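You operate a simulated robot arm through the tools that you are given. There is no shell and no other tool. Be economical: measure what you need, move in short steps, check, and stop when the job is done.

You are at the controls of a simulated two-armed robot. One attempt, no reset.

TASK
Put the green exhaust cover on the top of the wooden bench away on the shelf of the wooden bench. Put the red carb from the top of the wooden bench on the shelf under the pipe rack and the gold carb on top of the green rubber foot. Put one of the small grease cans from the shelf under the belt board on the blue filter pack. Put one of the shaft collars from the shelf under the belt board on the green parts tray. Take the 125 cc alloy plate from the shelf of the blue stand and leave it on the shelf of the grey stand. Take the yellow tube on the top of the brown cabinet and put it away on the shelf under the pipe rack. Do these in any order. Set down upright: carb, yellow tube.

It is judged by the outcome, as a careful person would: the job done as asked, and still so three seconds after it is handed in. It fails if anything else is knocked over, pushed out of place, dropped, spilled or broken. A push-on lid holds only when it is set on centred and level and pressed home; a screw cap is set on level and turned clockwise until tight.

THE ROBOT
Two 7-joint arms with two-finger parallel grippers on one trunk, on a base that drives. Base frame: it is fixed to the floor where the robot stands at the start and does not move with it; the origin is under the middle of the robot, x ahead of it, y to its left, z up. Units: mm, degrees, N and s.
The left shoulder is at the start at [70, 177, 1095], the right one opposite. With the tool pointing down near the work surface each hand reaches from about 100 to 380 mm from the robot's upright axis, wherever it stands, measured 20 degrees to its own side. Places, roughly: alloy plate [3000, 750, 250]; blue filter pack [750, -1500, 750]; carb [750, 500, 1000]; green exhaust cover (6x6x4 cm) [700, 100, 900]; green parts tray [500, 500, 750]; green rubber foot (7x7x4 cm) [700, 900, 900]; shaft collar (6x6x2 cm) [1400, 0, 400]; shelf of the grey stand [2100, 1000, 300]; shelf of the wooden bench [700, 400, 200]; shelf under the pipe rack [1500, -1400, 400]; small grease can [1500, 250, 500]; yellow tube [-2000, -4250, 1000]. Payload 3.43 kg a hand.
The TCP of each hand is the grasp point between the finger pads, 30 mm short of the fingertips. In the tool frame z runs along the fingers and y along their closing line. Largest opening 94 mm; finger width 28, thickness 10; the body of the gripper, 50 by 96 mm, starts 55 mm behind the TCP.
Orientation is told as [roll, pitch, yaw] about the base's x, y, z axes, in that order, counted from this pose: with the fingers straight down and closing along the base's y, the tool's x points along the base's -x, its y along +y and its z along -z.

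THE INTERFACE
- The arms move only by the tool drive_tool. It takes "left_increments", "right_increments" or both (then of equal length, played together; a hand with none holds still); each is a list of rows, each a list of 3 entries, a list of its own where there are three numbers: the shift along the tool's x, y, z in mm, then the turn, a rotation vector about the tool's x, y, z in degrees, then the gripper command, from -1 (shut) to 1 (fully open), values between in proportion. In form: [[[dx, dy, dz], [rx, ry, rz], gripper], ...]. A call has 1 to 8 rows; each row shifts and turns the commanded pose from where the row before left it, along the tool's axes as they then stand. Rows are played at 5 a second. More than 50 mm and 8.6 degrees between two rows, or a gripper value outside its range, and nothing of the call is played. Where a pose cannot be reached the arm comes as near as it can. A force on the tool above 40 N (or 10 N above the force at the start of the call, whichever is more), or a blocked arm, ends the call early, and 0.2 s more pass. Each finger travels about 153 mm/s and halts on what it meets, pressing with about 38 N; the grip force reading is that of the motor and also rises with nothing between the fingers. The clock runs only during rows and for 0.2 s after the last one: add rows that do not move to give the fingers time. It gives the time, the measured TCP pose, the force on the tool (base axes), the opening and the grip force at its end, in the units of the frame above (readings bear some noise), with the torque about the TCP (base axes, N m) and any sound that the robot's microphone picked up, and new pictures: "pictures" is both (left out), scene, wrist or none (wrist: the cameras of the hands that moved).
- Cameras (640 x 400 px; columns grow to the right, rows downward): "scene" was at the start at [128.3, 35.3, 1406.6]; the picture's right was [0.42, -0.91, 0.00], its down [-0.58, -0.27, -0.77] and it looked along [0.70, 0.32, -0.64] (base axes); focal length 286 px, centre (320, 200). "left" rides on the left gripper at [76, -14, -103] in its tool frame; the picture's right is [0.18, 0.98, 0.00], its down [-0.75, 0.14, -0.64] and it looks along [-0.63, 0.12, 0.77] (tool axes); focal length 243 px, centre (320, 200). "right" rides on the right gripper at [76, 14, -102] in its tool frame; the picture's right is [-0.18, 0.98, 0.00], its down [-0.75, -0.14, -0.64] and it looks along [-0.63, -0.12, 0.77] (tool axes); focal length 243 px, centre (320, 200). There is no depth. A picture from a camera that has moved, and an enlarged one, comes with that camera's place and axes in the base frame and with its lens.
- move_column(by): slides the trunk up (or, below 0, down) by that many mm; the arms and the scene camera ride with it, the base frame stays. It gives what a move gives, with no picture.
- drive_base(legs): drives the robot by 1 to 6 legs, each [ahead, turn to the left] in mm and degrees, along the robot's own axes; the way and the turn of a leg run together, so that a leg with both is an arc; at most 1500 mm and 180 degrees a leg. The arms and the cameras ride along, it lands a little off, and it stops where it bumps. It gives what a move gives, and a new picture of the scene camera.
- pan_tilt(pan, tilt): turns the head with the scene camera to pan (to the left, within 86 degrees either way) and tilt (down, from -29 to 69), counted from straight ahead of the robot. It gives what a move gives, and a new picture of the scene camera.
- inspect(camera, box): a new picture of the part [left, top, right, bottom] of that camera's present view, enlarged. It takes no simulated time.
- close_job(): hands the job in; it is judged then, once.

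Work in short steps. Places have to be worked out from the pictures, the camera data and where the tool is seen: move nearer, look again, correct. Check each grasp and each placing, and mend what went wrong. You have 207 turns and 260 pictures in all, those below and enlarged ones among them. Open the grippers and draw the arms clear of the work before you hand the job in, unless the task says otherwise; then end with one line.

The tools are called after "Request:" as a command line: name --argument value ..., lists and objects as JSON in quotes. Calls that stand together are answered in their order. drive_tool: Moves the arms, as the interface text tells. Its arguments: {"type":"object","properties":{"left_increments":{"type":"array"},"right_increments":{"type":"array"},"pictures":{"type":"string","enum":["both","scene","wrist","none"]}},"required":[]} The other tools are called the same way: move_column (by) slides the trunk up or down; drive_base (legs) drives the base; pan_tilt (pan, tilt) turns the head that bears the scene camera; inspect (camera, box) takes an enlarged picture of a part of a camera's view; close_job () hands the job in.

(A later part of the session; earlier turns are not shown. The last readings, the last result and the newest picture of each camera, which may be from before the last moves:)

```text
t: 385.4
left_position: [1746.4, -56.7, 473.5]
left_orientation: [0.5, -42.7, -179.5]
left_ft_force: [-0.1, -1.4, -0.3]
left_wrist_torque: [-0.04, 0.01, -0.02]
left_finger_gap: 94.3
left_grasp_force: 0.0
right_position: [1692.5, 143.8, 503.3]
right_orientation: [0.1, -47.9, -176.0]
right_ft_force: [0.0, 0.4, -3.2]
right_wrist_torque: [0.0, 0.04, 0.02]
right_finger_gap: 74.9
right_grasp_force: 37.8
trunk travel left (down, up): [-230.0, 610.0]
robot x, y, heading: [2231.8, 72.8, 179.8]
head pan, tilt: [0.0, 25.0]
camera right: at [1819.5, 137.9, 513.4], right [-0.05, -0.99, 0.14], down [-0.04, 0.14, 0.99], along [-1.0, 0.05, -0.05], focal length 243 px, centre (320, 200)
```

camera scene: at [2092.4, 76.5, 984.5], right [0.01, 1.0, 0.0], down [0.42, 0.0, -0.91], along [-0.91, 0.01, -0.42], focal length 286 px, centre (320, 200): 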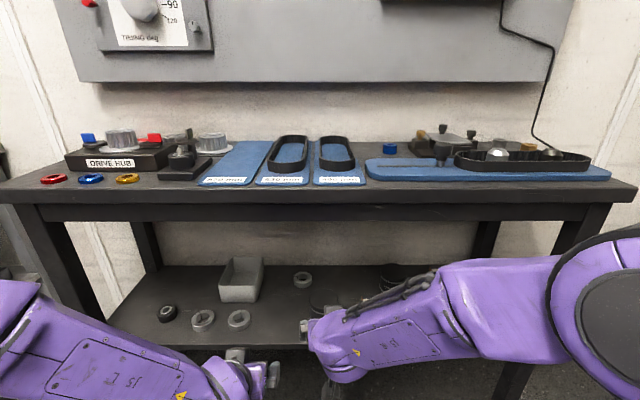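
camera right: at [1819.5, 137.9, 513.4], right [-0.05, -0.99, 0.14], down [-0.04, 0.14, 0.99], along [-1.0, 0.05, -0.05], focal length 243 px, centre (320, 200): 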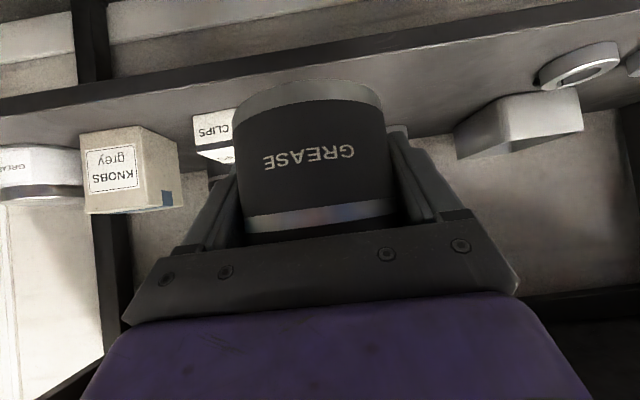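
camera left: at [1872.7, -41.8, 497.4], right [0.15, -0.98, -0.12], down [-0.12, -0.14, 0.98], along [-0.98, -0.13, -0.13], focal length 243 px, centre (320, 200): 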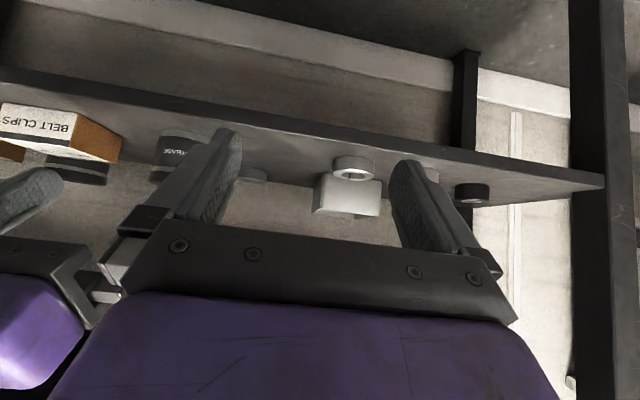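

Can is secure. Now the left hand goes for the middle collar at about (1555, -127); pre-grasp first.

Request:
drive_tool --left_increments '[[[-34, 23, 26], [0, 0, 0], 1], [[-34, 23, 26], [0, 0, 0], 1], [[-34, 24, 26], [0, 0, 0], 1], [[0, 0, 0], [0, 0, 0], 1]]' --pictures "wrist"

```text
t: 386.4
left_position: [1617.8, -128.7, 486.8]
left_orientation: [0.3, -42.7, -179.5]
left_ft_force: [-0.2, 0.3, -0.4]
left_wrist_torque: [-0.02, 0.05, 0.0]
left_finger_gap: 93.8
left_grasp_force: 0.0
right_position: [1692.3, 143.5, 503.6]
right_orientation: [-0.1, -47.9, -175.9]
right_ft_force: [0.6, 0.3, -1.7]
right_wrist_torque: [0.01, 0.02, 0.03]
right_finger_gap: 74.6
right_grasp_force: 38.1
trunk travel left (down, up): [-230.0, 610.0]
robot x, y, heading: [2232.8, 76.3, 179.8]
head pan, tilt: [0.0, 25.0]
camera left: at [1744.4, -114.2, 511.2], right [0.15, -0.98, -0.12], down [-0.12, -0.14, 0.98], along [-0.98, -0.13, -0.13], focal length 243 px, centre (320, 200)
```

left: 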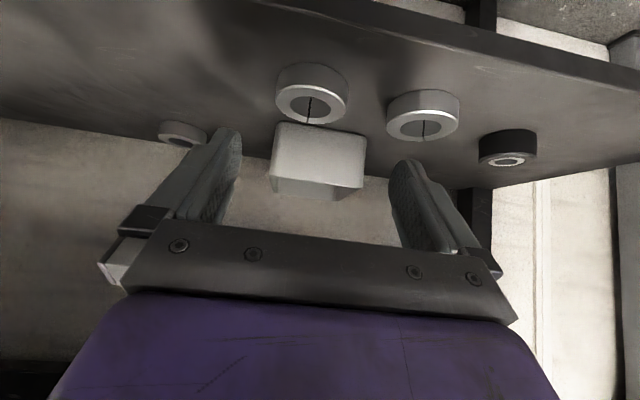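

Collar centre (1562, -121), neighbour 85 mm to its left, so I open only to 76 mm, descend, and close.

Request:
drive_tool --left_increments '[[[6, -7, 0], [0, 0, 0], 0.62], [[0, 0, 0], [0, 0, 0], 0.62], [[0, 0, 35], [0, 0, 0], 0.62], [[0, 0, 28], [0, 0, 0], 0.62], [[0, 0, 0], [0, 0, 0], 0.62]]' --pictures "wrist"

```text
t: 387.6
left_position: [1581.6, -122.9, 434.9]
left_orientation: [0.5, -42.6, -179.5]
left_ft_force: [0.1, 0.2, 0.3]
left_wrist_torque: [0.01, 0.0, -0.02]
left_finger_gap: 76.2
left_grasp_force: 0.0
right_position: [1692.5, 143.2, 502.5]
right_orientation: [0.0, -47.9, -175.9]
right_ft_force: [-0.1, -0.3, -2.9]
right_wrist_torque: [0.01, 0.0, -0.01]
right_finger_gap: 74.6
right_grasp_force: 38.2
trunk travel left (down, up): [-230.0, 610.0]
robot x, y, heading: [2232.1, 76.1, 179.6]
head pan, tilt: [0.0, 25.0]
camera left: at [1706.9, -107.4, 459.5], right [0.15, -0.98, -0.12], down [-0.12, -0.14, 0.98], along [-0.98, -0.13, -0.13], focal length 243 px, centre (320, 200)
```

left: 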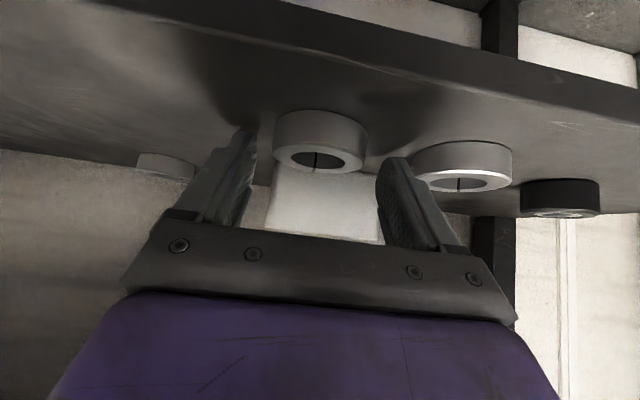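

Tips reach the collar's upper part; I go 6 mm deeper and close.

Request:
drive_tool --left_increments '[[[0, 0, 6], [0, 0, 0], 0.62], [[0, 0, 0], [0, 0, 0], -1], [[0, 0, 0], [0, 0, 0], -1], [[0, 0, 0], [0, 0, 0], -1]]' --pictures "wrist"

```text
t: 388.6
left_position: [1576.6, -121.8, 431.0]
left_orientation: [0.5, -42.8, -179.5]
left_ft_force: [-0.2, 1.2, 4.4]
left_wrist_torque: [0.18, 0.04, -0.05]
left_finger_gap: 52.7
left_grasp_force: 38.2
right_position: [1691.4, 143.3, 503.9]
right_orientation: [0.0, -47.9, -175.9]
right_ft_force: [0.3, -0.5, -2.4]
right_wrist_torque: [0.0, 0.02, 0.0]
right_finger_gap: 74.6
right_grasp_force: 38.5
trunk travel left (down, up): [-230.0, 610.0]
robot x, y, heading: [2234.9, 75.5, 179.8]
head pan, tilt: [0.0, 25.0]
camera left: at [1703.0, -107.2, 455.6], right [0.15, -0.98, -0.12], down [-0.12, -0.14, 0.98], along [-0.98, -0.13, -0.13], focal length 243 px, centre (320, 200)
```

left: 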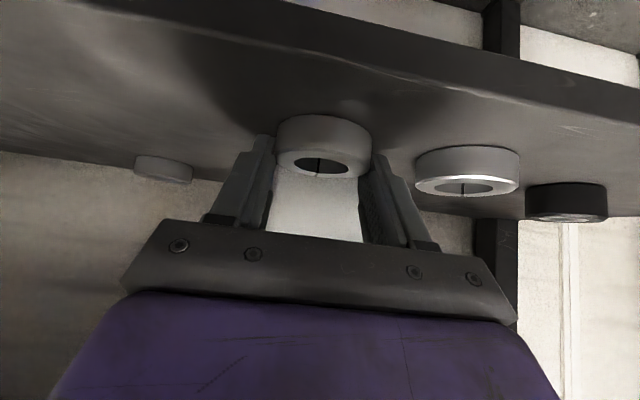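

The gap of 52.7 mm means a chord behind the collar's middle, which would slip. I reopen, move 12 mm forward and regrip.

Request:
drive_tool --left_increments '[[[0, 0, 0], [0, 0, 0], 0.62], [[0, 0, 0], [0, 0, 0], 0.62], [[-8.8, 0, 8.1], [0, 0, 0], 0.62], [[0, 0, 0], [0, 0, 0], 0.62], [[0, 0, 0], [0, 0, 0], -1], [[0, 0, 0], [0, 0, 0], -1], [[0, 0, 0], [0, 0, 0], -1]]' --pictures "wrist"

```text
t: 390.2
left_position: [1566.2, -122.3, 432.0]
left_orientation: [0.4, -42.9, -179.5]
left_ft_force: [-1.4, 1.2, 3.3]
left_wrist_torque: [0.19, 0.09, 0.0]
left_finger_gap: 52.7
left_grasp_force: 37.6
right_position: [1691.1, 143.0, 503.7]
right_orientation: [0.0, -48.0, -175.9]
right_ft_force: [0.0, 0.1, -2.8]
right_wrist_torque: [0.01, 0.0, 0.0]
right_finger_gap: 74.8
right_grasp_force: 38.4
trunk travel left (down, up): [-230.0, 610.0]
robot x, y, heading: [2234.0, 75.4, 179.8]
head pan, tilt: [0.0, 25.0]
camera left: at [1691.1, -107.5, 455.7], right [0.15, -0.98, -0.12], down [-0.12, -0.14, 0.98], along [-0.98, -0.13, -0.13], focal length 243 px, centre (320, 200)
```

left: 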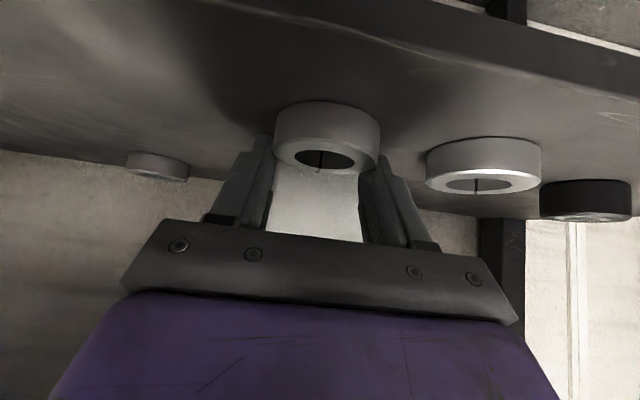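

Same width again, so 53 mm is its diameter and it is centred. I lift 60 mm and check.

Request:
drive_tool --left_increments '[[[-13.6, 0, -14.7], [0, 0, 0], -1], [[-13.6, 0, -14.7], [0, 0, 0], -1], [[-13.6, 0, -14.7], [0, 0, 0], -1], [[0, 0, 0], [0, 0, 0], -1]]' --pictures "wrist"

```text
t: 391.2
left_position: [1565.0, -122.7, 490.3]
left_orientation: [0.4, -42.7, -179.5]
left_ft_force: [-0.6, 0.6, -0.4]
left_wrist_torque: [0.0, 0.01, -0.02]
left_finger_gap: 52.6
left_grasp_force: 38.1
right_position: [1691.4, 143.5, 501.7]
right_orientation: [0.0, -47.9, -175.9]
right_ft_force: [-0.1, 0.2, -1.8]
right_wrist_torque: [-0.04, 0.05, 0.03]
right_finger_gap: 74.8
right_grasp_force: 38.2
trunk travel left (down, up): [-230.0, 610.0]
robot x, y, heading: [2235.1, 75.6, 179.7]
head pan, tilt: [0.0, 25.0]
camera left: at [1691.1, -107.4, 515.0], right [0.15, -0.98, -0.12], down [-0.12, -0.14, 0.98], along [-0.98, -0.13, -0.13], focal length 243 px, centre (320, 200)
```

left: 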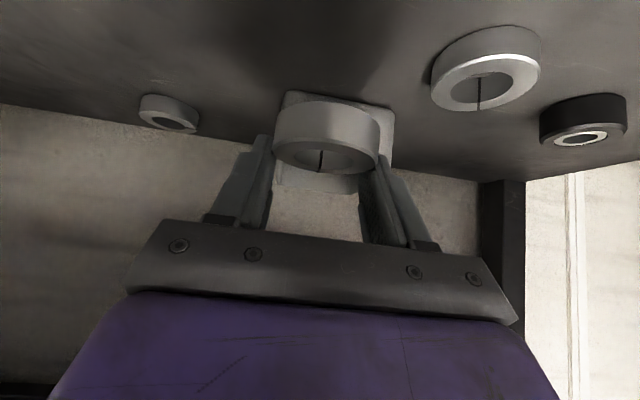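

Collar held level. I back out, raise the trunk, and set the arms to the narrow travel pose used before.

Request:
drive_base --legs '[[-260, 0]]'

Request:
move_column --by 400

Request:
drive_tool --right_increments '[[[-17.5, -38, 19.4], [0, 0, 0], -1], [[-17.5, -38, 19.4], [0, 0, 0], -1], [[-17.5, -38, 19.4], [0, 0, 0], -1], [[-17.5, -38, 19.4], [0, 0, 0], -1], [[0, 0, 0], [0, 0, 0], -1]]' --pictures "none"

Request:
drive_base --legs '[[0, -99.1], [-1500, 0], [-764, 0]]'

```text
t: 393.0
left_position: [1823.7, -124.6, 492.1]
left_orientation: [0.5, -42.7, -179.3]
left_ft_force: [-0.2, -0.4, 0.2]
left_wrist_torque: [-0.02, -0.01, 0.03]
left_finger_gap: 52.7
left_grasp_force: 37.5
right_position: [1949.5, 141.2, 502.2]
right_orientation: [0.0, -47.9, -175.9]
right_ft_force: [-0.3, 0.3, -2.6]
right_wrist_torque: [0.05, 0.0, 0.01]
right_finger_gap: 74.8
right_grasp_force: 38.5
trunk travel left (down, up): [-230.0, 610.0]
robot x, y, heading: [2494.5, 74.1, 179.6]
head pan, tilt: [0.0, 25.0]
camera scene: at [2351.6, 75.1, 984.6], right [0.0, 1.0, 0.0], down [0.42, 0.0, -0.91], along [-0.91, 0.0, -0.42], focal length 286 px, centre (320, 200)
```

scene: 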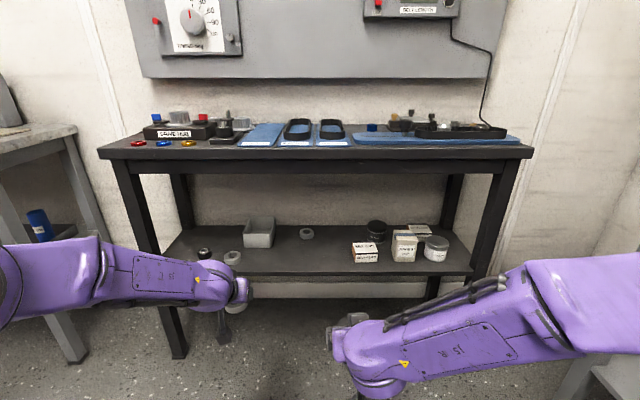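

```text
t: 396.9
left_position: [1822.6, -124.2, 890.9]
left_orientation: [0.3, -42.7, -179.4]
left_ft_force: [-0.3, -0.5, -0.7]
left_wrist_torque: [-0.03, 0.03, 0.0]
left_finger_gap: 52.5
left_grasp_force: 38.3
right_position: [1949.8, 141.5, 902.6]
right_orientation: [0.0, -47.9, -175.9]
right_ft_force: [0.5, 0.9, -2.3]
right_wrist_torque: [0.01, 0.03, -0.02]
right_finger_gap: 74.5
right_grasp_force: 38.3
trunk travel left (down, up): [-630.0, 210.0]
robot x, y, heading: [2491.3, 74.8, 179.7]
head pan, tilt: [0.0, 25.0]
```

```text
t: 398.1
left_position: [1824.1, -124.6, 890.9]
left_orientation: [0.3, -42.8, -179.4]
left_ft_force: [0.0, 0.0, 0.1]
left_wrist_torque: [0.0, 0.04, -0.01]
left_finger_gap: 52.4
left_grasp_force: 37.8
right_position: [1833.1, 285.7, 902.3]
right_orientation: [0.0, -47.8, -175.8]
right_ft_force: [0.7, -1.4, -2.1]
right_wrist_torque: [0.0, 0.01, -0.03]
right_finger_gap: 74.5
right_grasp_force: 37.7
trunk travel left (down, up): [-630.0, 210.0]
robot x, y, heading: [2493.7, 75.6, 179.7]
head pan, tilt: [0.0, 25.0]
```

```text
t: 413.4
left_position: [2021.3, -1459.2, 891.4]
left_orientation: [0.5, -42.7, 80.9]
left_ft_force: [-0.2, 0.5, -0.7]
left_wrist_torque: [0.0, 0.02, -0.03]
left_finger_gap: 52.7
left_grasp_force: 37.6
right_position: [2424.9, -1536.8, 902.3]
right_orientation: [0.0, -47.9, 84.5]
right_ft_force: [-0.6, 0.9, -2.1]
right_wrist_torque: [0.01, -0.03, 0.0]
right_finger_gap: 74.8
right_grasp_force: 37.5
trunk travel left (down, up): [-630.0, 210.0]
robot x, y, heading: [2104.6, -2152.8, 79.8]
head pan, tilt: [0.0, 25.0]
camera scene: at [2131.6, -2012.1, 1384.5], right [0.99, -0.17, 0.0], down [-0.07, -0.42, -0.91], along [0.16, 0.89, -0.42], focal length 286 px, centre (320, 200)
```

scene: 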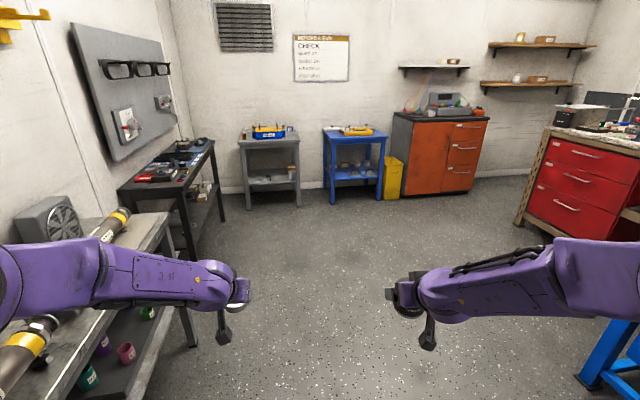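

On the retrace path. I reverse along the same way back past the post toward the sliding door.

Request:
drive_base --legs '[[0, -34.8], [-470, 0], [0, 45.4], [-1300, 0]]'

```text
t: 421.4
left_position: [1565.9, -1930.1, 903.0]
left_orientation: [0.9, -44.2, 90.5]
left_ft_force: [-0.5, 3.9, 0.4]
left_wrist_torque: [0.0, 0.06, -0.22]
left_finger_gap: 52.1
left_grasp_force: 38.0
right_position: [1978.7, -1944.5, 900.8]
right_orientation: [0.0, -47.8, 94.6]
right_ft_force: [0.0, -0.1, -2.1]
right_wrist_torque: [0.03, 0.01, 0.04]
right_finger_gap: 74.5
right_grasp_force: 38.7
trunk travel left (down, up): [-630.0, 210.0]
robot x, y, heading: [1771.4, -2609.1, 90.1]
head pan, tilt: [0.0, 25.0]
stopped in leg 4: the force on the tool passed its limit at 82 N (the readings are from after the stop); the commanded pose is now the measured one
camera scene: at [1773.5, -2463.5, 1384.5], right [1.0, 0.0, 0.0], down [0.0, -0.42, -0.91], along [0.0, 0.91, -0.42], focal length 286 px, centre (320, 200)
```

scene: 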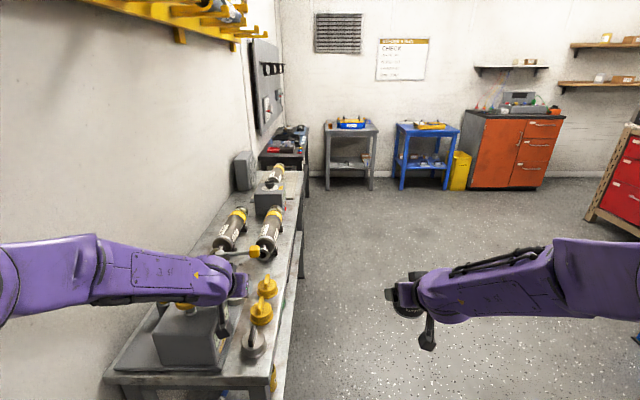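

The left hand, carried lower than last time, touched something on the pipe-rack table. I raise the trunk to clear and look.

Request:
move_column --by 200

Request:
pan_tilt --pan 25 --tilt 45

```text
t: 423.5
left_position: [1566.5, -1929.9, 1102.6]
left_orientation: [0.8, -44.2, 90.5]
left_ft_force: [1.2, -0.1, -0.9]
left_wrist_torque: [0.01, -0.02, 0.02]
left_finger_gap: 51.8
left_grasp_force: 38.2
right_position: [1979.1, -1942.9, 1100.8]
right_orientation: [-0.1, -47.7, 94.6]
right_ft_force: [0.1, 0.2, -3.0]
right_wrist_torque: [0.02, 0.03, 0.01]
right_finger_gap: 74.6
right_grasp_force: 37.7
trunk travel left (down, up): [-830.0, 10.0]
robot x, y, heading: [1773.6, -2604.7, 90.3]
head pan, tilt: [0.0, 25.0]
```

```text
t: 424.4
left_position: [1567.5, -1929.9, 1101.6]
left_orientation: [1.0, -44.2, 90.5]
left_ft_force: [-0.2, -0.5, -0.8]
left_wrist_torque: [-0.01, 0.0, -0.02]
left_finger_gap: 52.4
left_grasp_force: 37.6
right_position: [1978.3, -1944.3, 1101.7]
right_orientation: [0.0, -47.9, 94.5]
right_ft_force: [-0.5, -0.4, -3.1]
right_wrist_torque: [0.03, -0.01, 0.03]
right_finger_gap: 74.7
right_grasp_force: 38.3
trunk travel left (down, up): [-830.0, 10.0]
robot x, y, heading: [1770.3, -2605.5, 90.3]
head pan, tilt: [25.0, 45.0]
camera scene: at [1739.5, -2481.6, 1554.0], right [0.91, 0.42, 0.0], down [0.3, -0.64, -0.71], along [-0.3, 0.64, -0.71], focal length 286 px, centre (320, 200)
```

scene: 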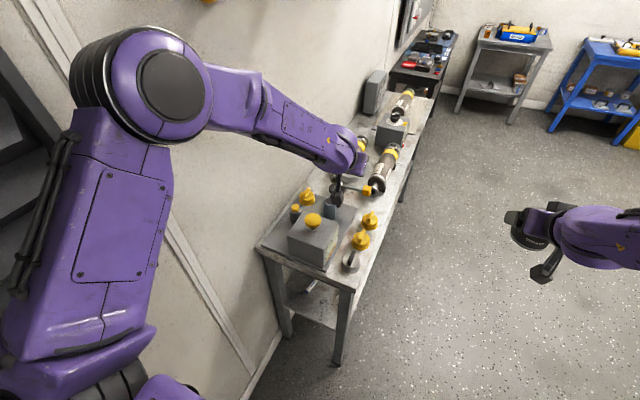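

Request:
inspect --camera "scene" --box '[250, 120, 430, 280]'

Request:
inspect --camera "left" --box '[0, 0, 640, 400]'

```text
2.50 times, centred on (340, 200) of scene
camera zoom: at [1739.5, -2481.6, 1554.0], right [0.91, 0.42, 0.0], down [0.3, -0.64, -0.71], along [-0.3, 0.64, -0.71], focal length 716 px, centre (270, 200)
```

zoom: 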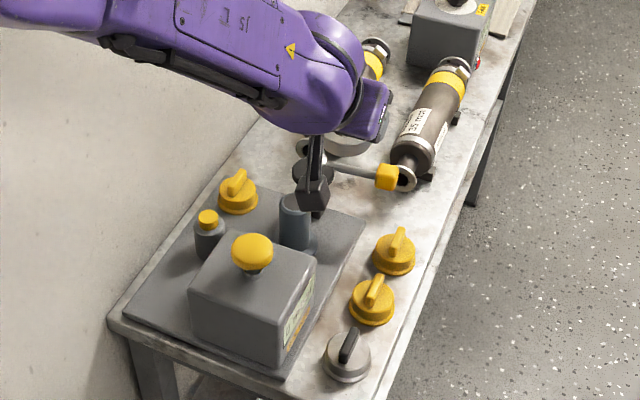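

```text
1.00 times, centred on (320, 200) of left (not enlarged: the box is as wide or as high as the picture)
camera zoom: at [1584.8, -2056.9, 1122.9], right [-0.98, -0.15, -0.12], down [-0.13, 0.09, 0.99], along [-0.14, 0.98, -0.11], focal length 243 px, centre (320, 200)
```

zoom: 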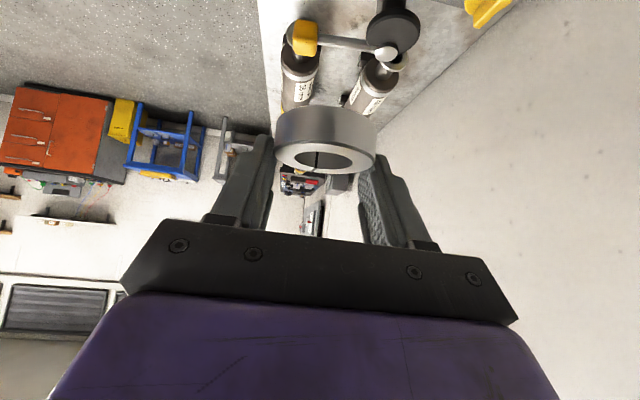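

Only one thing changed: the lever with the yellow end was swung ~50° about its post. I lower the hand south of it and push it back north by driving forward.

Request:
move_column --by -180

Request:
drive_base --legs '[[100, 0]]'

Request:
inspect --camera "scene" --box '[230, 130, 440, 270]'

```text
t: 426.4
left_position: [1567.2, -1930.7, 921.4]
left_orientation: [1.0, -44.2, 90.4]
left_ft_force: [0.4, 0.5, 0.2]
left_wrist_torque: [0.0, -0.02, -0.03]
left_finger_gap: 52.3
left_grasp_force: 38.1
right_position: [1979.3, -1943.8, 921.2]
right_orientation: [0.0, -48.0, 94.6]
right_ft_force: [-0.3, -0.1, -2.4]
right_wrist_torque: [0.04, 0.01, 0.01]
right_finger_gap: 74.8
right_grasp_force: 37.7
trunk travel left (down, up): [-650.0, 190.0]
robot x, y, heading: [1772.4, -2609.0, 90.3]
head pan, tilt: [25.0, 45.0]
```

```text
t: 427.6
left_position: [1566.1, -1829.6, 922.6]
left_orientation: [0.9, -44.2, 90.4]
left_ft_force: [0.3, 0.8, 0.1]
left_wrist_torque: [0.01, -0.02, -0.02]
left_finger_gap: 52.0
left_grasp_force: 38.0
right_position: [1978.9, -1843.8, 920.9]
right_orientation: [0.0, -47.8, 94.6]
right_ft_force: [-0.6, 0.4, -1.6]
right_wrist_torque: [0.04, 0.03, 0.02]
right_finger_gap: 74.6
right_grasp_force: 38.2
trunk travel left (down, up): [-650.0, 190.0]
robot x, y, heading: [1774.7, -2501.9, 90.3]
head pan, tilt: [25.0, 45.0]
camera scene: at [1739.2, -2381.5, 1374.0], right [0.91, 0.43, 0.0], down [0.3, -0.64, -0.71], along [-0.3, 0.64, -0.71], focal length 286 px, centre (320, 200)
```

scene: 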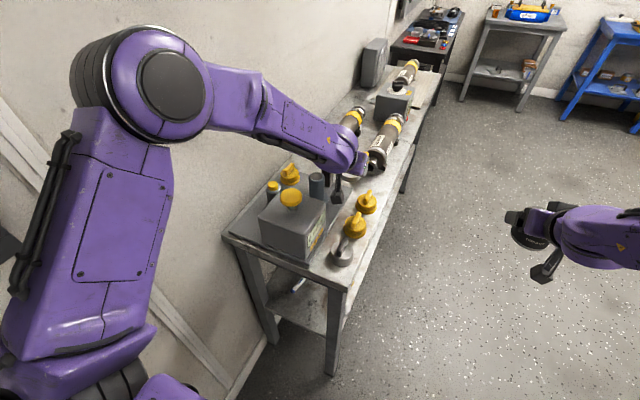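

```text
2.86 times, centred on (335, 200) of scene
camera zoom: at [1739.2, -2381.5, 1374.0], right [0.91, 0.43, 0.0], down [0.3, -0.64, -0.71], along [-0.3, 0.64, -0.71], focal length 818 px, centre (277, 200)
```

zoom: 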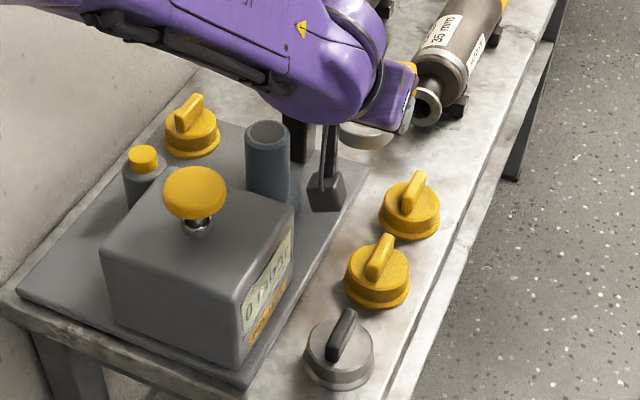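

The lever end is just ahead of the hand. I push 65 mm further.

Request:
drive_base --legs '[[65, 0]]'

Request:
move_column --by 180

Request:
inspect --camera "left" --box '[0, 0, 640, 400]'

```text
t: 428.6
left_position: [1568.7, -1788.8, 926.5]
left_orientation: [0.6, -44.2, 91.1]
left_ft_force: [1.8, -11.8, 7.4]
left_wrist_torque: [0.08, 0.3, 0.39]
left_finger_gap: 51.9
left_grasp_force: 37.8
right_position: [1977.2, -1800.7, 922.5]
right_orientation: [-0.1, -47.9, 94.6]
right_ft_force: [-0.1, 0.1, -2.2]
right_wrist_torque: [0.07, 0.01, 0.0]
right_finger_gap: 74.7
right_grasp_force: 38.2
trunk travel left (down, up): [-650.0, 190.0]
robot x, y, heading: [1778.3, -2458.9, 90.3]
head pan, tilt: [25.0, 45.0]
stopped in leg 1: the force on the tool passed its limit at 204 N (the readings are from after the stop); the commanded pose is now the measured one
camera scene: at [1739.9, -2339.0, 1374.3], right [0.9, 0.43, 0.0], down [0.3, -0.64, -0.71], along [-0.3, 0.64, -0.7], focal length 286 px, centre (320, 200)
```

scene: 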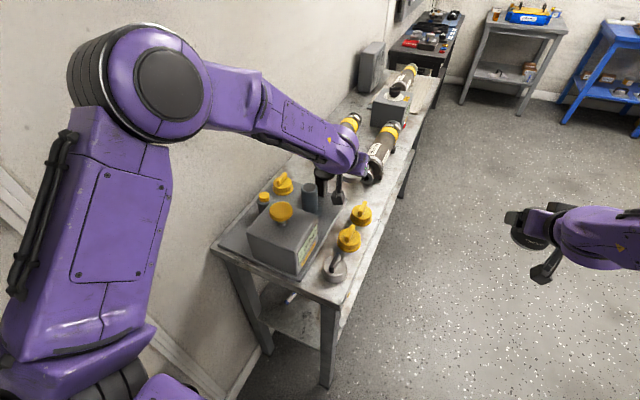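

```text
t: 430.6
left_position: [1568.4, -1784.7, 1102.3]
left_orientation: [0.6, -44.0, 90.8]
left_ft_force: [-0.2, 0.3, -1.3]
left_wrist_torque: [0.0, -0.03, -0.02]
left_finger_gap: 51.8
left_grasp_force: 37.9
right_position: [1977.8, -1796.1, 1100.4]
right_orientation: [0.0, -47.8, 94.8]
right_ft_force: [-0.9, -0.8, -2.5]
right_wrist_torque: [0.02, 0.03, 0.0]
right_finger_gap: 74.7
right_grasp_force: 37.7
trunk travel left (down, up): [-830.0, 10.0]
robot x, y, heading: [1774.8, -2458.9, 90.5]
head pan, tilt: [25.0, 45.0]
```

```text
1.00 times, centred on (320, 200) of left (not enlarged: the box is as wide or as high as the picture)
camera zoom: at [1586.3, -1912.5, 1124.0], right [-0.98, -0.16, -0.12], down [-0.14, 0.09, 0.99], along [-0.14, 0.98, -0.11], focal length 243 px, centre (320, 200)
```

zoom: 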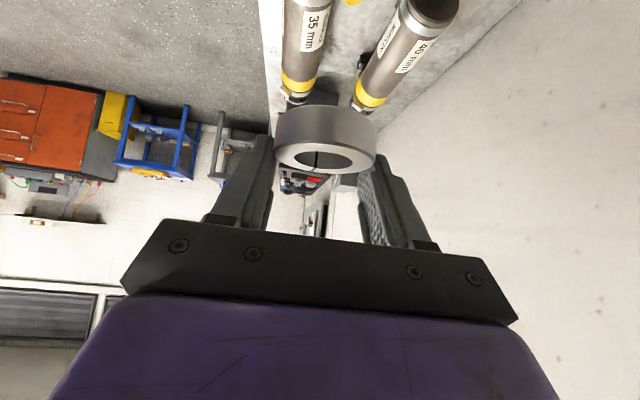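

Contact spiked quickly, so the lever may simply be stiff there. The hand is raised; I reverse and look at the lever again.

Request:
drive_base --legs '[[-330, 0]]'

Request:
inspect --camera "scene" --box '[240, 110, 440, 240]'

```text
t: 432.7
left_position: [1571.2, -2111.5, 1102.3]
left_orientation: [0.7, -43.9, 90.8]
left_ft_force: [0.4, -0.3, -1.0]
left_wrist_torque: [0.03, 0.0, 0.0]
left_finger_gap: 51.4
left_grasp_force: 37.8
right_position: [1980.3, -2123.1, 1100.5]
right_orientation: [0.0, -47.6, 94.6]
right_ft_force: [-0.3, 0.7, -2.0]
right_wrist_torque: [0.03, 0.0, 0.02]
right_finger_gap: 74.4
right_grasp_force: 37.8
trunk travel left (down, up): [-830.0, 10.0]
robot x, y, heading: [1773.7, -2787.6, 90.2]
head pan, tilt: [25.0, 45.0]
camera scene: at [1740.2, -2659.9, 1553.7], right [0.91, 0.42, 0.0], down [0.3, -0.64, -0.71], along [-0.3, 0.64, -0.71], focal length 286 px, centre (320, 200)
```

scene: 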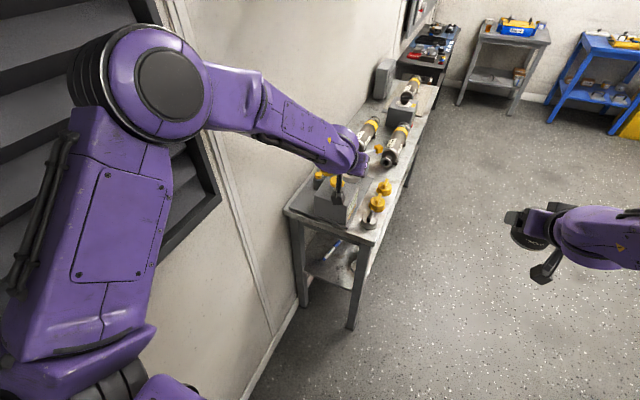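

```text
3.08 times, centred on (340, 175) of scene
camera zoom: at [1740.2, -2659.9, 1553.7], right [0.91, 0.42, 0.0], down [0.3, -0.64, -0.71], along [-0.3, 0.64, -0.71], focal length 881 px, centre (258, 277)
```

zoom: 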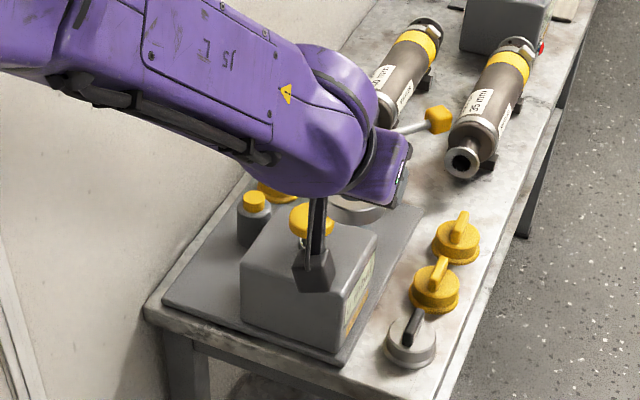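

The lever end is back at its original place (≈1556, -1742). I continue reversing through the sliding-door opening.

Request:
drive_base --legs '[[0, 0.4], [-1150, 0], [-1025, 0]]'

```text
t: 443.8
left_position: [1572.4, -4283.3, 1101.9]
left_orientation: [0.6, -44.0, 90.4]
left_ft_force: [0.2, -0.4, -1.4]
left_wrist_torque: [0.0, 0.0, -0.01]
left_finger_gap: 51.5
left_grasp_force: 38.0
right_position: [1980.8, -4297.8, 1100.7]
right_orientation: [0.0, -47.7, 94.2]
right_ft_force: [-0.3, 0.5, -2.5]
right_wrist_torque: [-0.01, 0.0, -0.03]
right_finger_gap: 74.5
right_grasp_force: 37.8
trunk travel left (down, up): [-830.0, 10.0]
robot x, y, heading: [1773.5, -4962.0, 89.9]
head pan, tilt: [25.0, 45.0]
camera scene: at [1738.6, -4832.8, 1553.9], right [0.91, 0.42, 0.0], down [0.3, -0.64, -0.71], along [-0.3, 0.64, -0.71], focal length 286 px, centre (320, 200)
```

scene: 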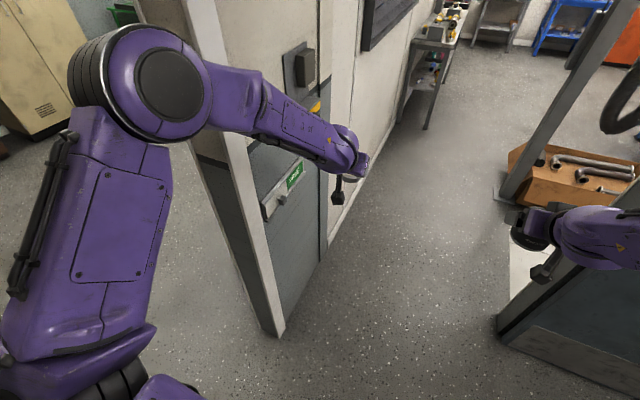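

Through. Now turn east, reverse out of the corridor into the first room, and drive up toward the steel table.

Request:
drive_base --legs '[[0, -89.9], [-1100, 0], [-1100, 0], [0, 86.2], [1500, 0], [1400, 0]]'

Request:
pan_tilt --pan -60 --tilt 25

```text
t: 475.8
left_position: [-333.4, -1341.2, 1102.5]
left_orientation: [0.7, -44.0, 85.8]
left_ft_force: [-0.2, -0.1, -1.5]
left_wrist_torque: [0.0, 0.01, -0.01]
left_finger_gap: 50.9
left_grasp_force: 38.4
right_position: [73.8, -1389.9, 1100.6]
right_orientation: [0.0, -47.8, 89.6]
right_ft_force: [1.4, -0.7, -2.9]
right_wrist_torque: [0.0, 0.0, -0.02]
right_finger_gap: 74.5
right_grasp_force: 38.3
trunk travel left (down, up): [-830.0, 10.0]
robot x, y, heading: [-188.6, -2029.2, 84.9]
head pan, tilt: [25.0, 45.0]
camera scene: at [-211.7, -1903.0, 1554.0], right [0.94, 0.34, 0.0], down [0.24, -0.66, -0.71], along [-0.24, 0.66, -0.71], focal length 286 px, centre (320, 200)
```

scene: 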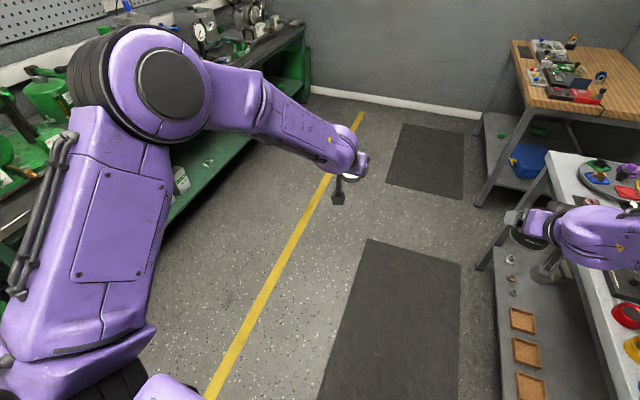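

```text
t: 477.4
left_position: [-332.5, -1342.0, 1102.9]
left_orientation: [0.7, -44.0, 85.8]
left_ft_force: [0.5, 0.6, -1.5]
left_wrist_torque: [0.0, -0.02, -0.01]
left_finger_gap: 51.0
left_grasp_force: 38.3
right_position: [73.0, -1388.9, 1101.6]
right_orientation: [0.0, -47.8, 89.6]
right_ft_force: [-0.6, 0.6, -1.6]
right_wrist_torque: [0.02, 0.03, -0.02]
right_finger_gap: 74.7
right_grasp_force: 38.4
trunk travel left (down, up): [-830.0, 10.0]
robot x, y, heading: [-189.5, -2024.4, 84.9]
head pan, tilt: [-60.0, 25.0]
camera scene: at [-100.3, -1939.7, 1584.5], right [0.43, -0.91, 0.0], down [-0.38, -0.18, -0.91], along [0.82, 0.39, -0.42], focal length 286 px, centre (320, 200)
```

scene: 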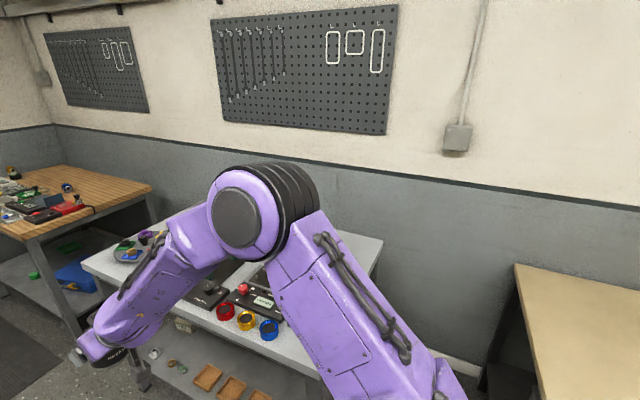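

I move to stand in front of the steel table, back a bit from its edge, facing east.

Request:
drive_base --legs '[[0, 23.5], [732, 0], [0, -108.4]]'

Request:
pan_tilt --pan -10 --tilt 30

```text
t: 487.2
left_position: [252.6, -1136.6, 1102.2]
left_orientation: [0.5, -44.0, 0.1]
left_ft_force: [0.0, 0.5, -0.7]
left_wrist_torque: [0.0, 0.01, 0.01]
left_finger_gap: 51.3
left_grasp_force: 37.8
right_position: [234.1, -1545.4, 1100.7]
right_orientation: [0.1, -47.7, 3.9]
right_ft_force: [0.1, -0.4, -2.7]
right_wrist_torque: [-0.01, -0.02, -0.02]
right_finger_gap: 74.3
right_grasp_force: 38.2
trunk travel left (down, up): [-830.0, 10.0]
robot x, y, heading: [-423.4, -1327.9, -0.7]
head pan, tilt: [-60.0, 25.0]
camera scene: at [-326.2, -1413.0, 1584.5], right [-0.87, -0.49, 0.0], down [-0.21, 0.37, -0.91], along [0.45, -0.79, -0.42], focal length 286 px, centre (320, 200)
```

scene: 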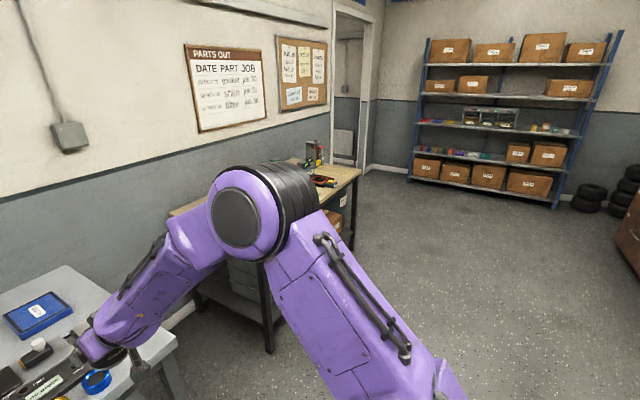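

```text
t: 488.4
left_position: [252.4, -1136.5, 1102.3]
left_orientation: [0.5, -43.9, 0.2]
left_ft_force: [0.1, -0.6, -0.4]
left_wrist_torque: [-0.03, -0.01, 0.02]
left_finger_gap: 51.3
left_grasp_force: 37.9
right_position: [235.7, -1544.1, 1099.9]
right_orientation: [0.0, -47.9, 3.9]
right_ft_force: [-0.5, -0.4, -3.5]
right_wrist_torque: [-0.04, -0.03, 0.0]
right_finger_gap: 74.5
right_grasp_force: 38.4
trunk travel left (down, up): [-830.0, 10.0]
robot x, y, heading: [-420.6, -1334.2, -0.6]
head pan, tilt: [-10.0, 30.0]
camera scene: at [-282.6, -1349.7, 1576.6], right [-0.18, -0.98, 0.0], down [-0.49, 0.09, -0.87], along [0.85, -0.16, -0.5], focal length 286 px, centre (320, 200)
```

scene: 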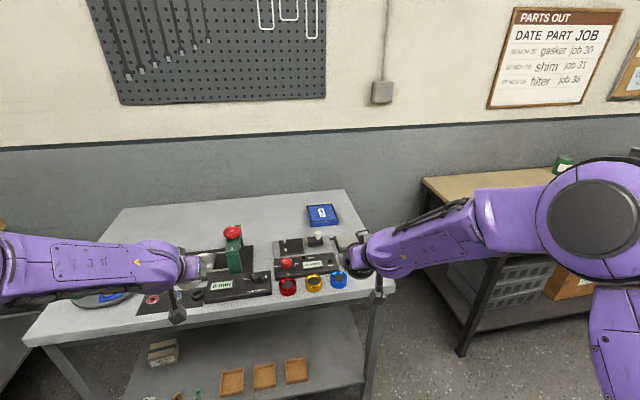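

The blue pack lies at about (778, -1560) at the table's back; table front edge x≈327. I raise the left hand over the press and drive up to the table.

Request:
drive_tool --left_increments '[[[-34.7, 0, -36], [0, 0, 0], -1], [[-34.7, 0, -36], [0, 0, 0], -1], [[0, 0, 0], [0, 0, 0], -1]]' --pictures "none"

Request:
drive_base --legs '[[0, -7], [445, 0], [0, 7.6]]'

Request:
inspect --camera "right" --box '[0, 0, 640, 400]'

```text
t: 489.2
left_position: [254.1, -1136.4, 1203.1]
left_orientation: [0.6, -43.9, 0.1]
left_ft_force: [0.5, -1.1, -1.5]
left_wrist_torque: [0.0, 0.02, 0.04]
left_finger_gap: 51.0
left_grasp_force: 38.6
right_position: [237.6, -1544.7, 1098.9]
right_orientation: [0.1, -47.7, 3.8]
right_ft_force: [0.6, 0.4, -2.5]
right_wrist_torque: [0.0, -0.03, 0.02]
right_finger_gap: 74.4
right_grasp_force: 38.0
trunk travel left (down, up): [-830.0, 10.0]
robot x, y, heading: [-422.4, -1330.0, -0.4]
head pan, tilt: [-10.0, 30.0]
```

```text
t: 493.1
left_position: [694.3, -1196.2, 1203.8]
left_orientation: [0.7, -44.0, 0.4]
left_ft_force: [-0.3, -0.1, -1.1]
left_wrist_torque: [0.01, 0.0, -0.03]
left_finger_gap: 51.3
left_grasp_force: 38.2
right_position: [679.4, -1603.5, 1099.4]
right_orientation: [0.2, -47.8, 4.1]
right_ft_force: [-0.1, 0.0, -3.1]
right_wrist_torque: [0.03, -0.07, 0.04]
right_finger_gap: 74.3
right_grasp_force: 38.4
trunk travel left (down, up): [-830.0, 10.0]
robot x, y, heading: [21.7, -1392.8, -0.1]
head pan, tilt: [-10.0, 30.0]
camera scene: at [161.5, -1411.9, 1576.6], right [-0.18, -0.98, 0.0], down [-0.49, 0.09, -0.87], along [0.85, -0.15, -0.5], focal length 286 px, centre (320, 200)
```

scene: 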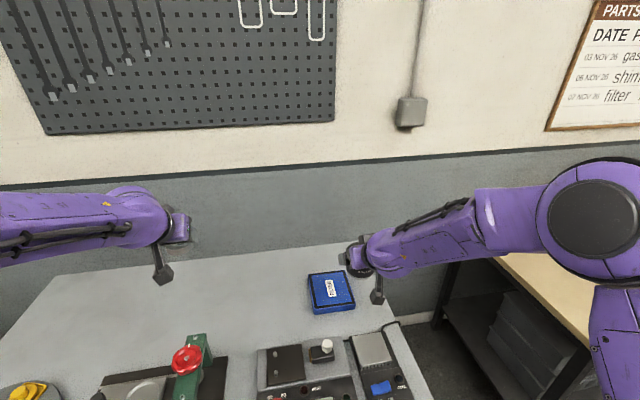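

```text
1.00 times, centred on (320, 200) of right (not enlarged: the box is as wide or as high as the picture)
camera zoom: at [552.5, -1599.6, 1111.0], right [0.05, 0.99, 0.14], down [0.04, -0.14, 0.99], along [1.0, -0.05, -0.05], focal length 243 px, centre (320, 200)
```

zoom: 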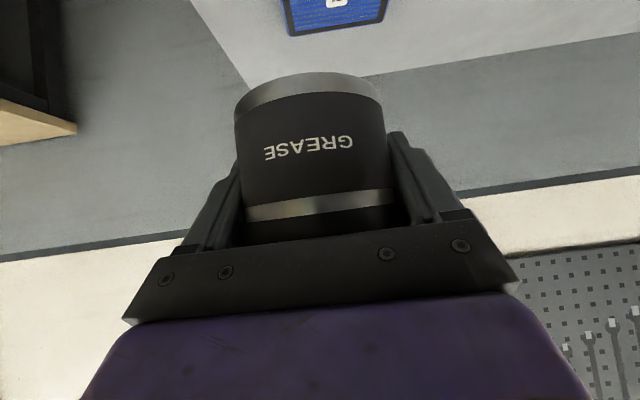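

Pack top centre at (780, -1557, 877). I carry the can over it and lower to about 30 mm above.

Request:
drive_tool --right_increments '[[[-23.3, 13, 25.7], [0, 0, 0], -1], [[-23.3, 13, 25.7], [0, 0, 0], -1], [[-23.3, 13, 25.7], [0, 0, 0], -1], [[29.5, 0, 26.7], [0, 0, 0], -1], [[29.5, 0, 26.7], [0, 0, 0], -1], [[29.5, 0, 26.7], [0, 0, 0], -1], [[29.5, 0, 26.7], [0, 0, 0], -1], [[0, 0, 0], [0, 0, 0], -1]]' --pictures "wrist"

```text
t: 494.9
left_position: [694.7, -1193.7, 1202.7]
left_orientation: [0.6, -44.0, 0.5]
left_ft_force: [-1.2, -0.3, -0.6]
left_wrist_torque: [-0.01, 0.02, 0.03]
left_finger_gap: 51.2
left_grasp_force: 38.0
right_position: [781.0, -1555.1, 941.2]
right_orientation: [0.1, -47.8, 4.2]
right_ft_force: [-0.9, -0.2, -2.6]
right_wrist_torque: [-0.02, -0.01, 0.03]
right_finger_gap: 74.3
right_grasp_force: 38.2
trunk travel left (down, up): [-830.0, 10.0]
robot x, y, heading: [21.5, -1393.0, -0.4]
head pan, tilt: [-10.0, 30.0]
camera right: at [652.9, -1551.0, 951.7], right [0.05, 0.99, 0.14], down [0.04, -0.14, 0.99], along [1.0, -0.05, -0.05], focal length 243 px, centre (320, 200)
```

right: 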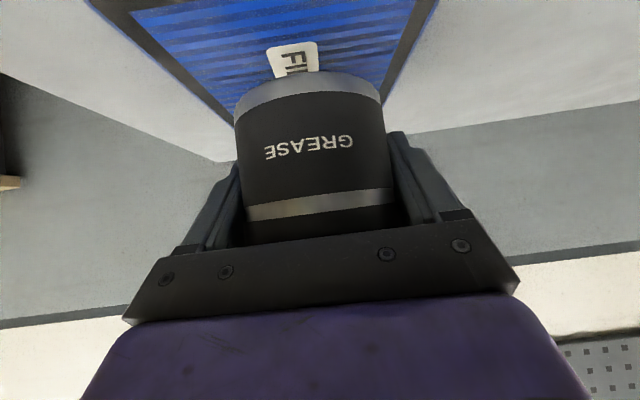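

Well centred over the pack. I lower 20 mm, then in small steps to contact.

Request:
drive_tool --right_increments '[[[14.8, 0, 13.4], [0, 0, 0], -1], [[3, 0, 2.7], [0, 0, 0], -1], [[0, 0, 0], [0, 0, 0], -1]]' --pictures "none"

Request:
drive_tool --right_increments '[[[2.2, 0, 2], [0, 0, 0], -1], [[0, 0, 0], [0, 0, 0], -1]]' --pictures "none"

Request:
drive_tool --right_increments '[[[2.2, 0, 2], [0, 0, 0], -1], [[0, 0, 0], [0, 0, 0], -1]]' --pictures "none"

```text
t: 495.7
left_position: [696.6, -1194.1, 1203.3]
left_orientation: [0.7, -43.9, 0.3]
left_ft_force: [-0.9, 0.8, -0.3]
left_wrist_torque: [-0.02, 0.0, -0.02]
left_finger_gap: 51.4
left_grasp_force: 38.0
right_position: [781.6, -1554.7, 916.4]
right_orientation: [-0.1, -47.8, 4.1]
right_ft_force: [0.5, -0.3, -2.3]
right_wrist_torque: [-0.01, -0.05, 0.0]
right_finger_gap: 74.4
right_grasp_force: 37.6
trunk travel left (down, up): [-830.0, 10.0]
robot x, y, heading: [24.1, -1391.8, 0.1]
head pan, tilt: [-10.0, 30.0]
```

```text
t: 496.3
left_position: [695.8, -1194.1, 1203.0]
left_orientation: [0.6, -44.0, 0.4]
left_ft_force: [0.6, 0.3, -0.6]
left_wrist_torque: [-0.01, 0.04, 0.02]
left_finger_gap: 51.4
left_grasp_force: 37.6
right_position: [781.3, -1556.6, 915.0]
right_orientation: [-0.1, -47.8, 4.2]
right_ft_force: [0.7, -0.3, -2.6]
right_wrist_torque: [0.04, -0.01, -0.01]
right_finger_gap: 74.3
right_grasp_force: 38.4
trunk travel left (down, up): [-830.0, 10.0]
robot x, y, heading: [21.0, -1390.3, -0.4]
head pan, tilt: [-10.0, 30.0]
```

```text
t: 496.9
left_position: [696.8, -1193.0, 1203.2]
left_orientation: [0.6, -44.0, 0.4]
left_ft_force: [-0.6, -0.5, -0.8]
left_wrist_torque: [-0.01, -0.02, 0.01]
left_finger_gap: 51.4
left_grasp_force: 38.4
right_position: [781.8, -1555.5, 911.9]
right_orientation: [0.0, -47.8, 4.1]
right_ft_force: [0.0, -0.2, 1.2]
right_wrist_torque: [-0.06, -0.08, 0.0]
right_finger_gap: 74.3
right_grasp_force: 37.7
trunk travel left (down, up): [-830.0, 10.0]
robot x, y, heading: [19.3, -1395.9, 0.0]
head pan, tilt: [-10.0, 30.0]
```

Just touching. One more mm, then open and withdraw along the tool.

Request:
drive_tool --right_increments '[[[0.9, 0, 0.8], [0, 0, 0], -1], [[0, 0, 0], [0, 0, 0], 0.8], [[0, 0, 0], [0, 0, 0], 1], [[0, 0, 0], [0, 0, 0], 1], [[0, 0, -35], [0, 0, 0], 1], [[0, 0, -45], [0, 0, 0], 1], [[0, 0, -45], [0, 0, 0], 1]]' --pictures "wrist"

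```text
t: 498.5
left_position: [694.1, -1193.0, 1204.6]
left_orientation: [0.5, -44.1, 0.4]
left_ft_force: [0.3, -0.2, -1.3]
left_wrist_torque: [0.0, 0.01, 0.0]
left_finger_gap: 51.3
left_grasp_force: 38.1
right_position: [688.8, -1562.0, 994.6]
right_orientation: [-0.1, -47.9, 4.2]
right_ft_force: [-0.2, -0.6, 0.1]
right_wrist_torque: [0.0, -0.01, 0.03]
right_finger_gap: 93.9
right_grasp_force: 0.0
trunk travel left (down, up): [-830.0, 10.0]
robot x, y, heading: [22.2, -1397.5, -0.3]
head pan, tilt: [-10.0, 30.0]
camera right: at [559.0, -1557.2, 1005.6], right [0.05, 0.99, 0.14], down [0.04, -0.14, 0.99], along [1.0, -0.05, -0.05], focal length 243 px, centre (320, 200)
```

right: 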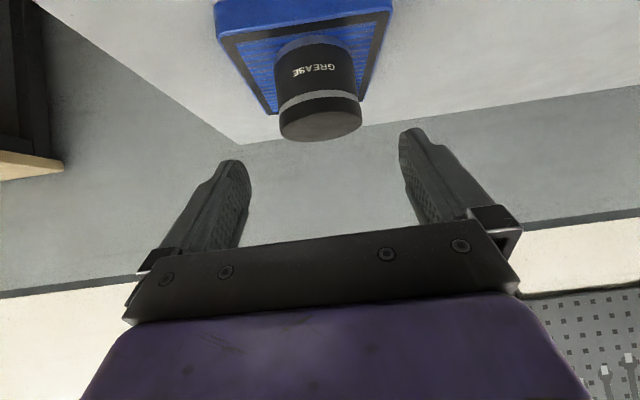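

The can stands on the pack. I raise and retract the right hand, then drive to the wooden bench for the collar.

Request:
drive_tool --right_increments '[[[-35, 0, -33], [0, 0, 0], 1], [[-35, 0, -33], [0, 0, 0], 1], [[-35, 0, -33], [0, 0, 0], 1], [[30, 0, -36], [0, 0, 0], 1], [[30, 0, -36], [0, 0, 0], 1], [[30, 0, -36], [0, 0, 0], 1]]' --pictures "none"

Request:
drive_base --legs '[[-450, 0], [0, 90], [1500, 0], [140, 0], [0, -90], [300, 0]]'

Request:
pan_tilt --pan 5 --tilt 45

```text
t: 499.9
left_position: [694.1, -1193.5, 1204.2]
left_orientation: [0.6, -44.1, 0.4]
left_ft_force: [0.1, 0.3, -1.4]
left_wrist_torque: [0.01, 0.0, 0.0]
left_finger_gap: 51.3
left_grasp_force: 38.4
right_position: [544.1, -1570.9, 1144.9]
right_orientation: [-0.2, -47.9, 4.1]
right_ft_force: [0.0, -1.0, -0.3]
right_wrist_torque: [0.01, -0.03, -0.01]
right_finger_gap: 94.1
right_grasp_force: 0.1
trunk travel left (down, up): [-830.0, 10.0]
robot x, y, heading: [25.5, -1391.5, -0.3]
head pan, tilt: [-10.0, 30.0]
```

```text
t: 519.8
left_position: [560.3, 443.5, 1204.3]
left_orientation: [0.7, -44.1, -0.2]
left_ft_force: [-0.2, -0.7, -0.6]
left_wrist_torque: [-0.03, -0.01, -0.02]
left_finger_gap: 51.3
left_grasp_force: 38.4
right_position: [406.8, 68.8, 1145.2]
right_orientation: [0.0, -47.9, 3.7]
right_ft_force: [-0.4, -0.3, -0.2]
right_wrist_torque: [0.01, -0.01, -0.01]
right_finger_gap: 94.1
right_grasp_force: 0.0
trunk travel left (down, up): [-830.0, 10.0]
robot x, y, heading: [-109.6, 253.2, -0.8]
head pan, tilt: [-10.0, 30.0]
camera scene: at [24.1, 234.7, 1576.9], right [-0.19, -0.98, 0.0], down [-0.49, 0.09, -0.87], along [0.85, -0.16, -0.5], focal length 286 px, centre (320, 200)
```

scene: 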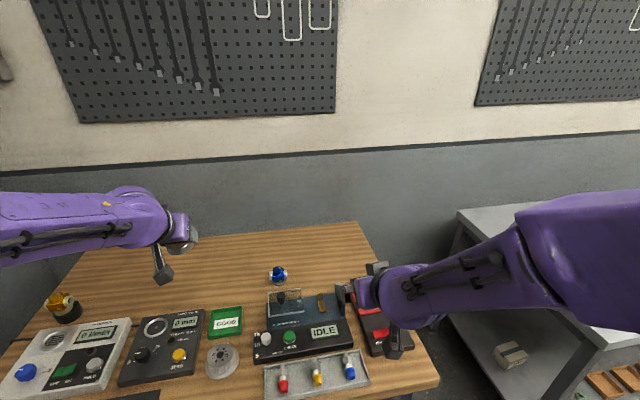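

```text
t: 520.6
left_position: [562.3, 445.5, 1202.4]
left_orientation: [0.7, -43.9, 0.0]
left_ft_force: [-0.3, -0.2, -0.3]
left_wrist_torque: [-0.05, 0.02, 0.0]
left_finger_gap: 51.2
left_grasp_force: 38.3
right_position: [409.3, 68.1, 1144.0]
right_orientation: [0.0, -47.7, 3.7]
right_ft_force: [-1.2, -0.3, -0.3]
right_wrist_torque: [-0.01, -0.03, 0.01]
right_finger_gap: 94.2
right_grasp_force: 0.1
trunk travel left (down, up): [-830.0, 10.0]
robot x, y, heading: [-116.8, 255.6, -0.5]
head pan, tilt: [5.0, 45.0]
camera scene: at [19.6, 257.5, 1554.0], right [0.07, -1.0, 0.0], down [-0.71, -0.05, -0.71], along [0.71, 0.05, -0.71], focal length 286 px, centre (320, 200)
```

scene: 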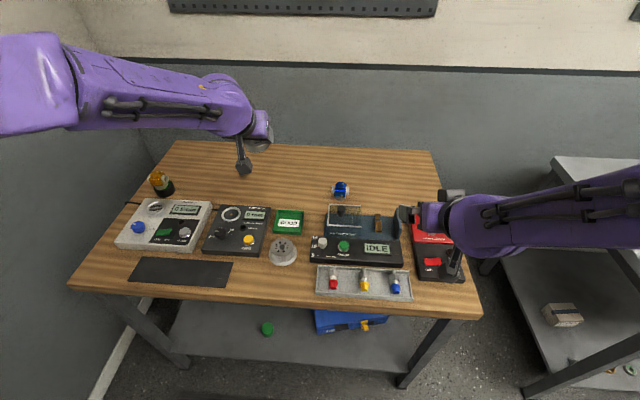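

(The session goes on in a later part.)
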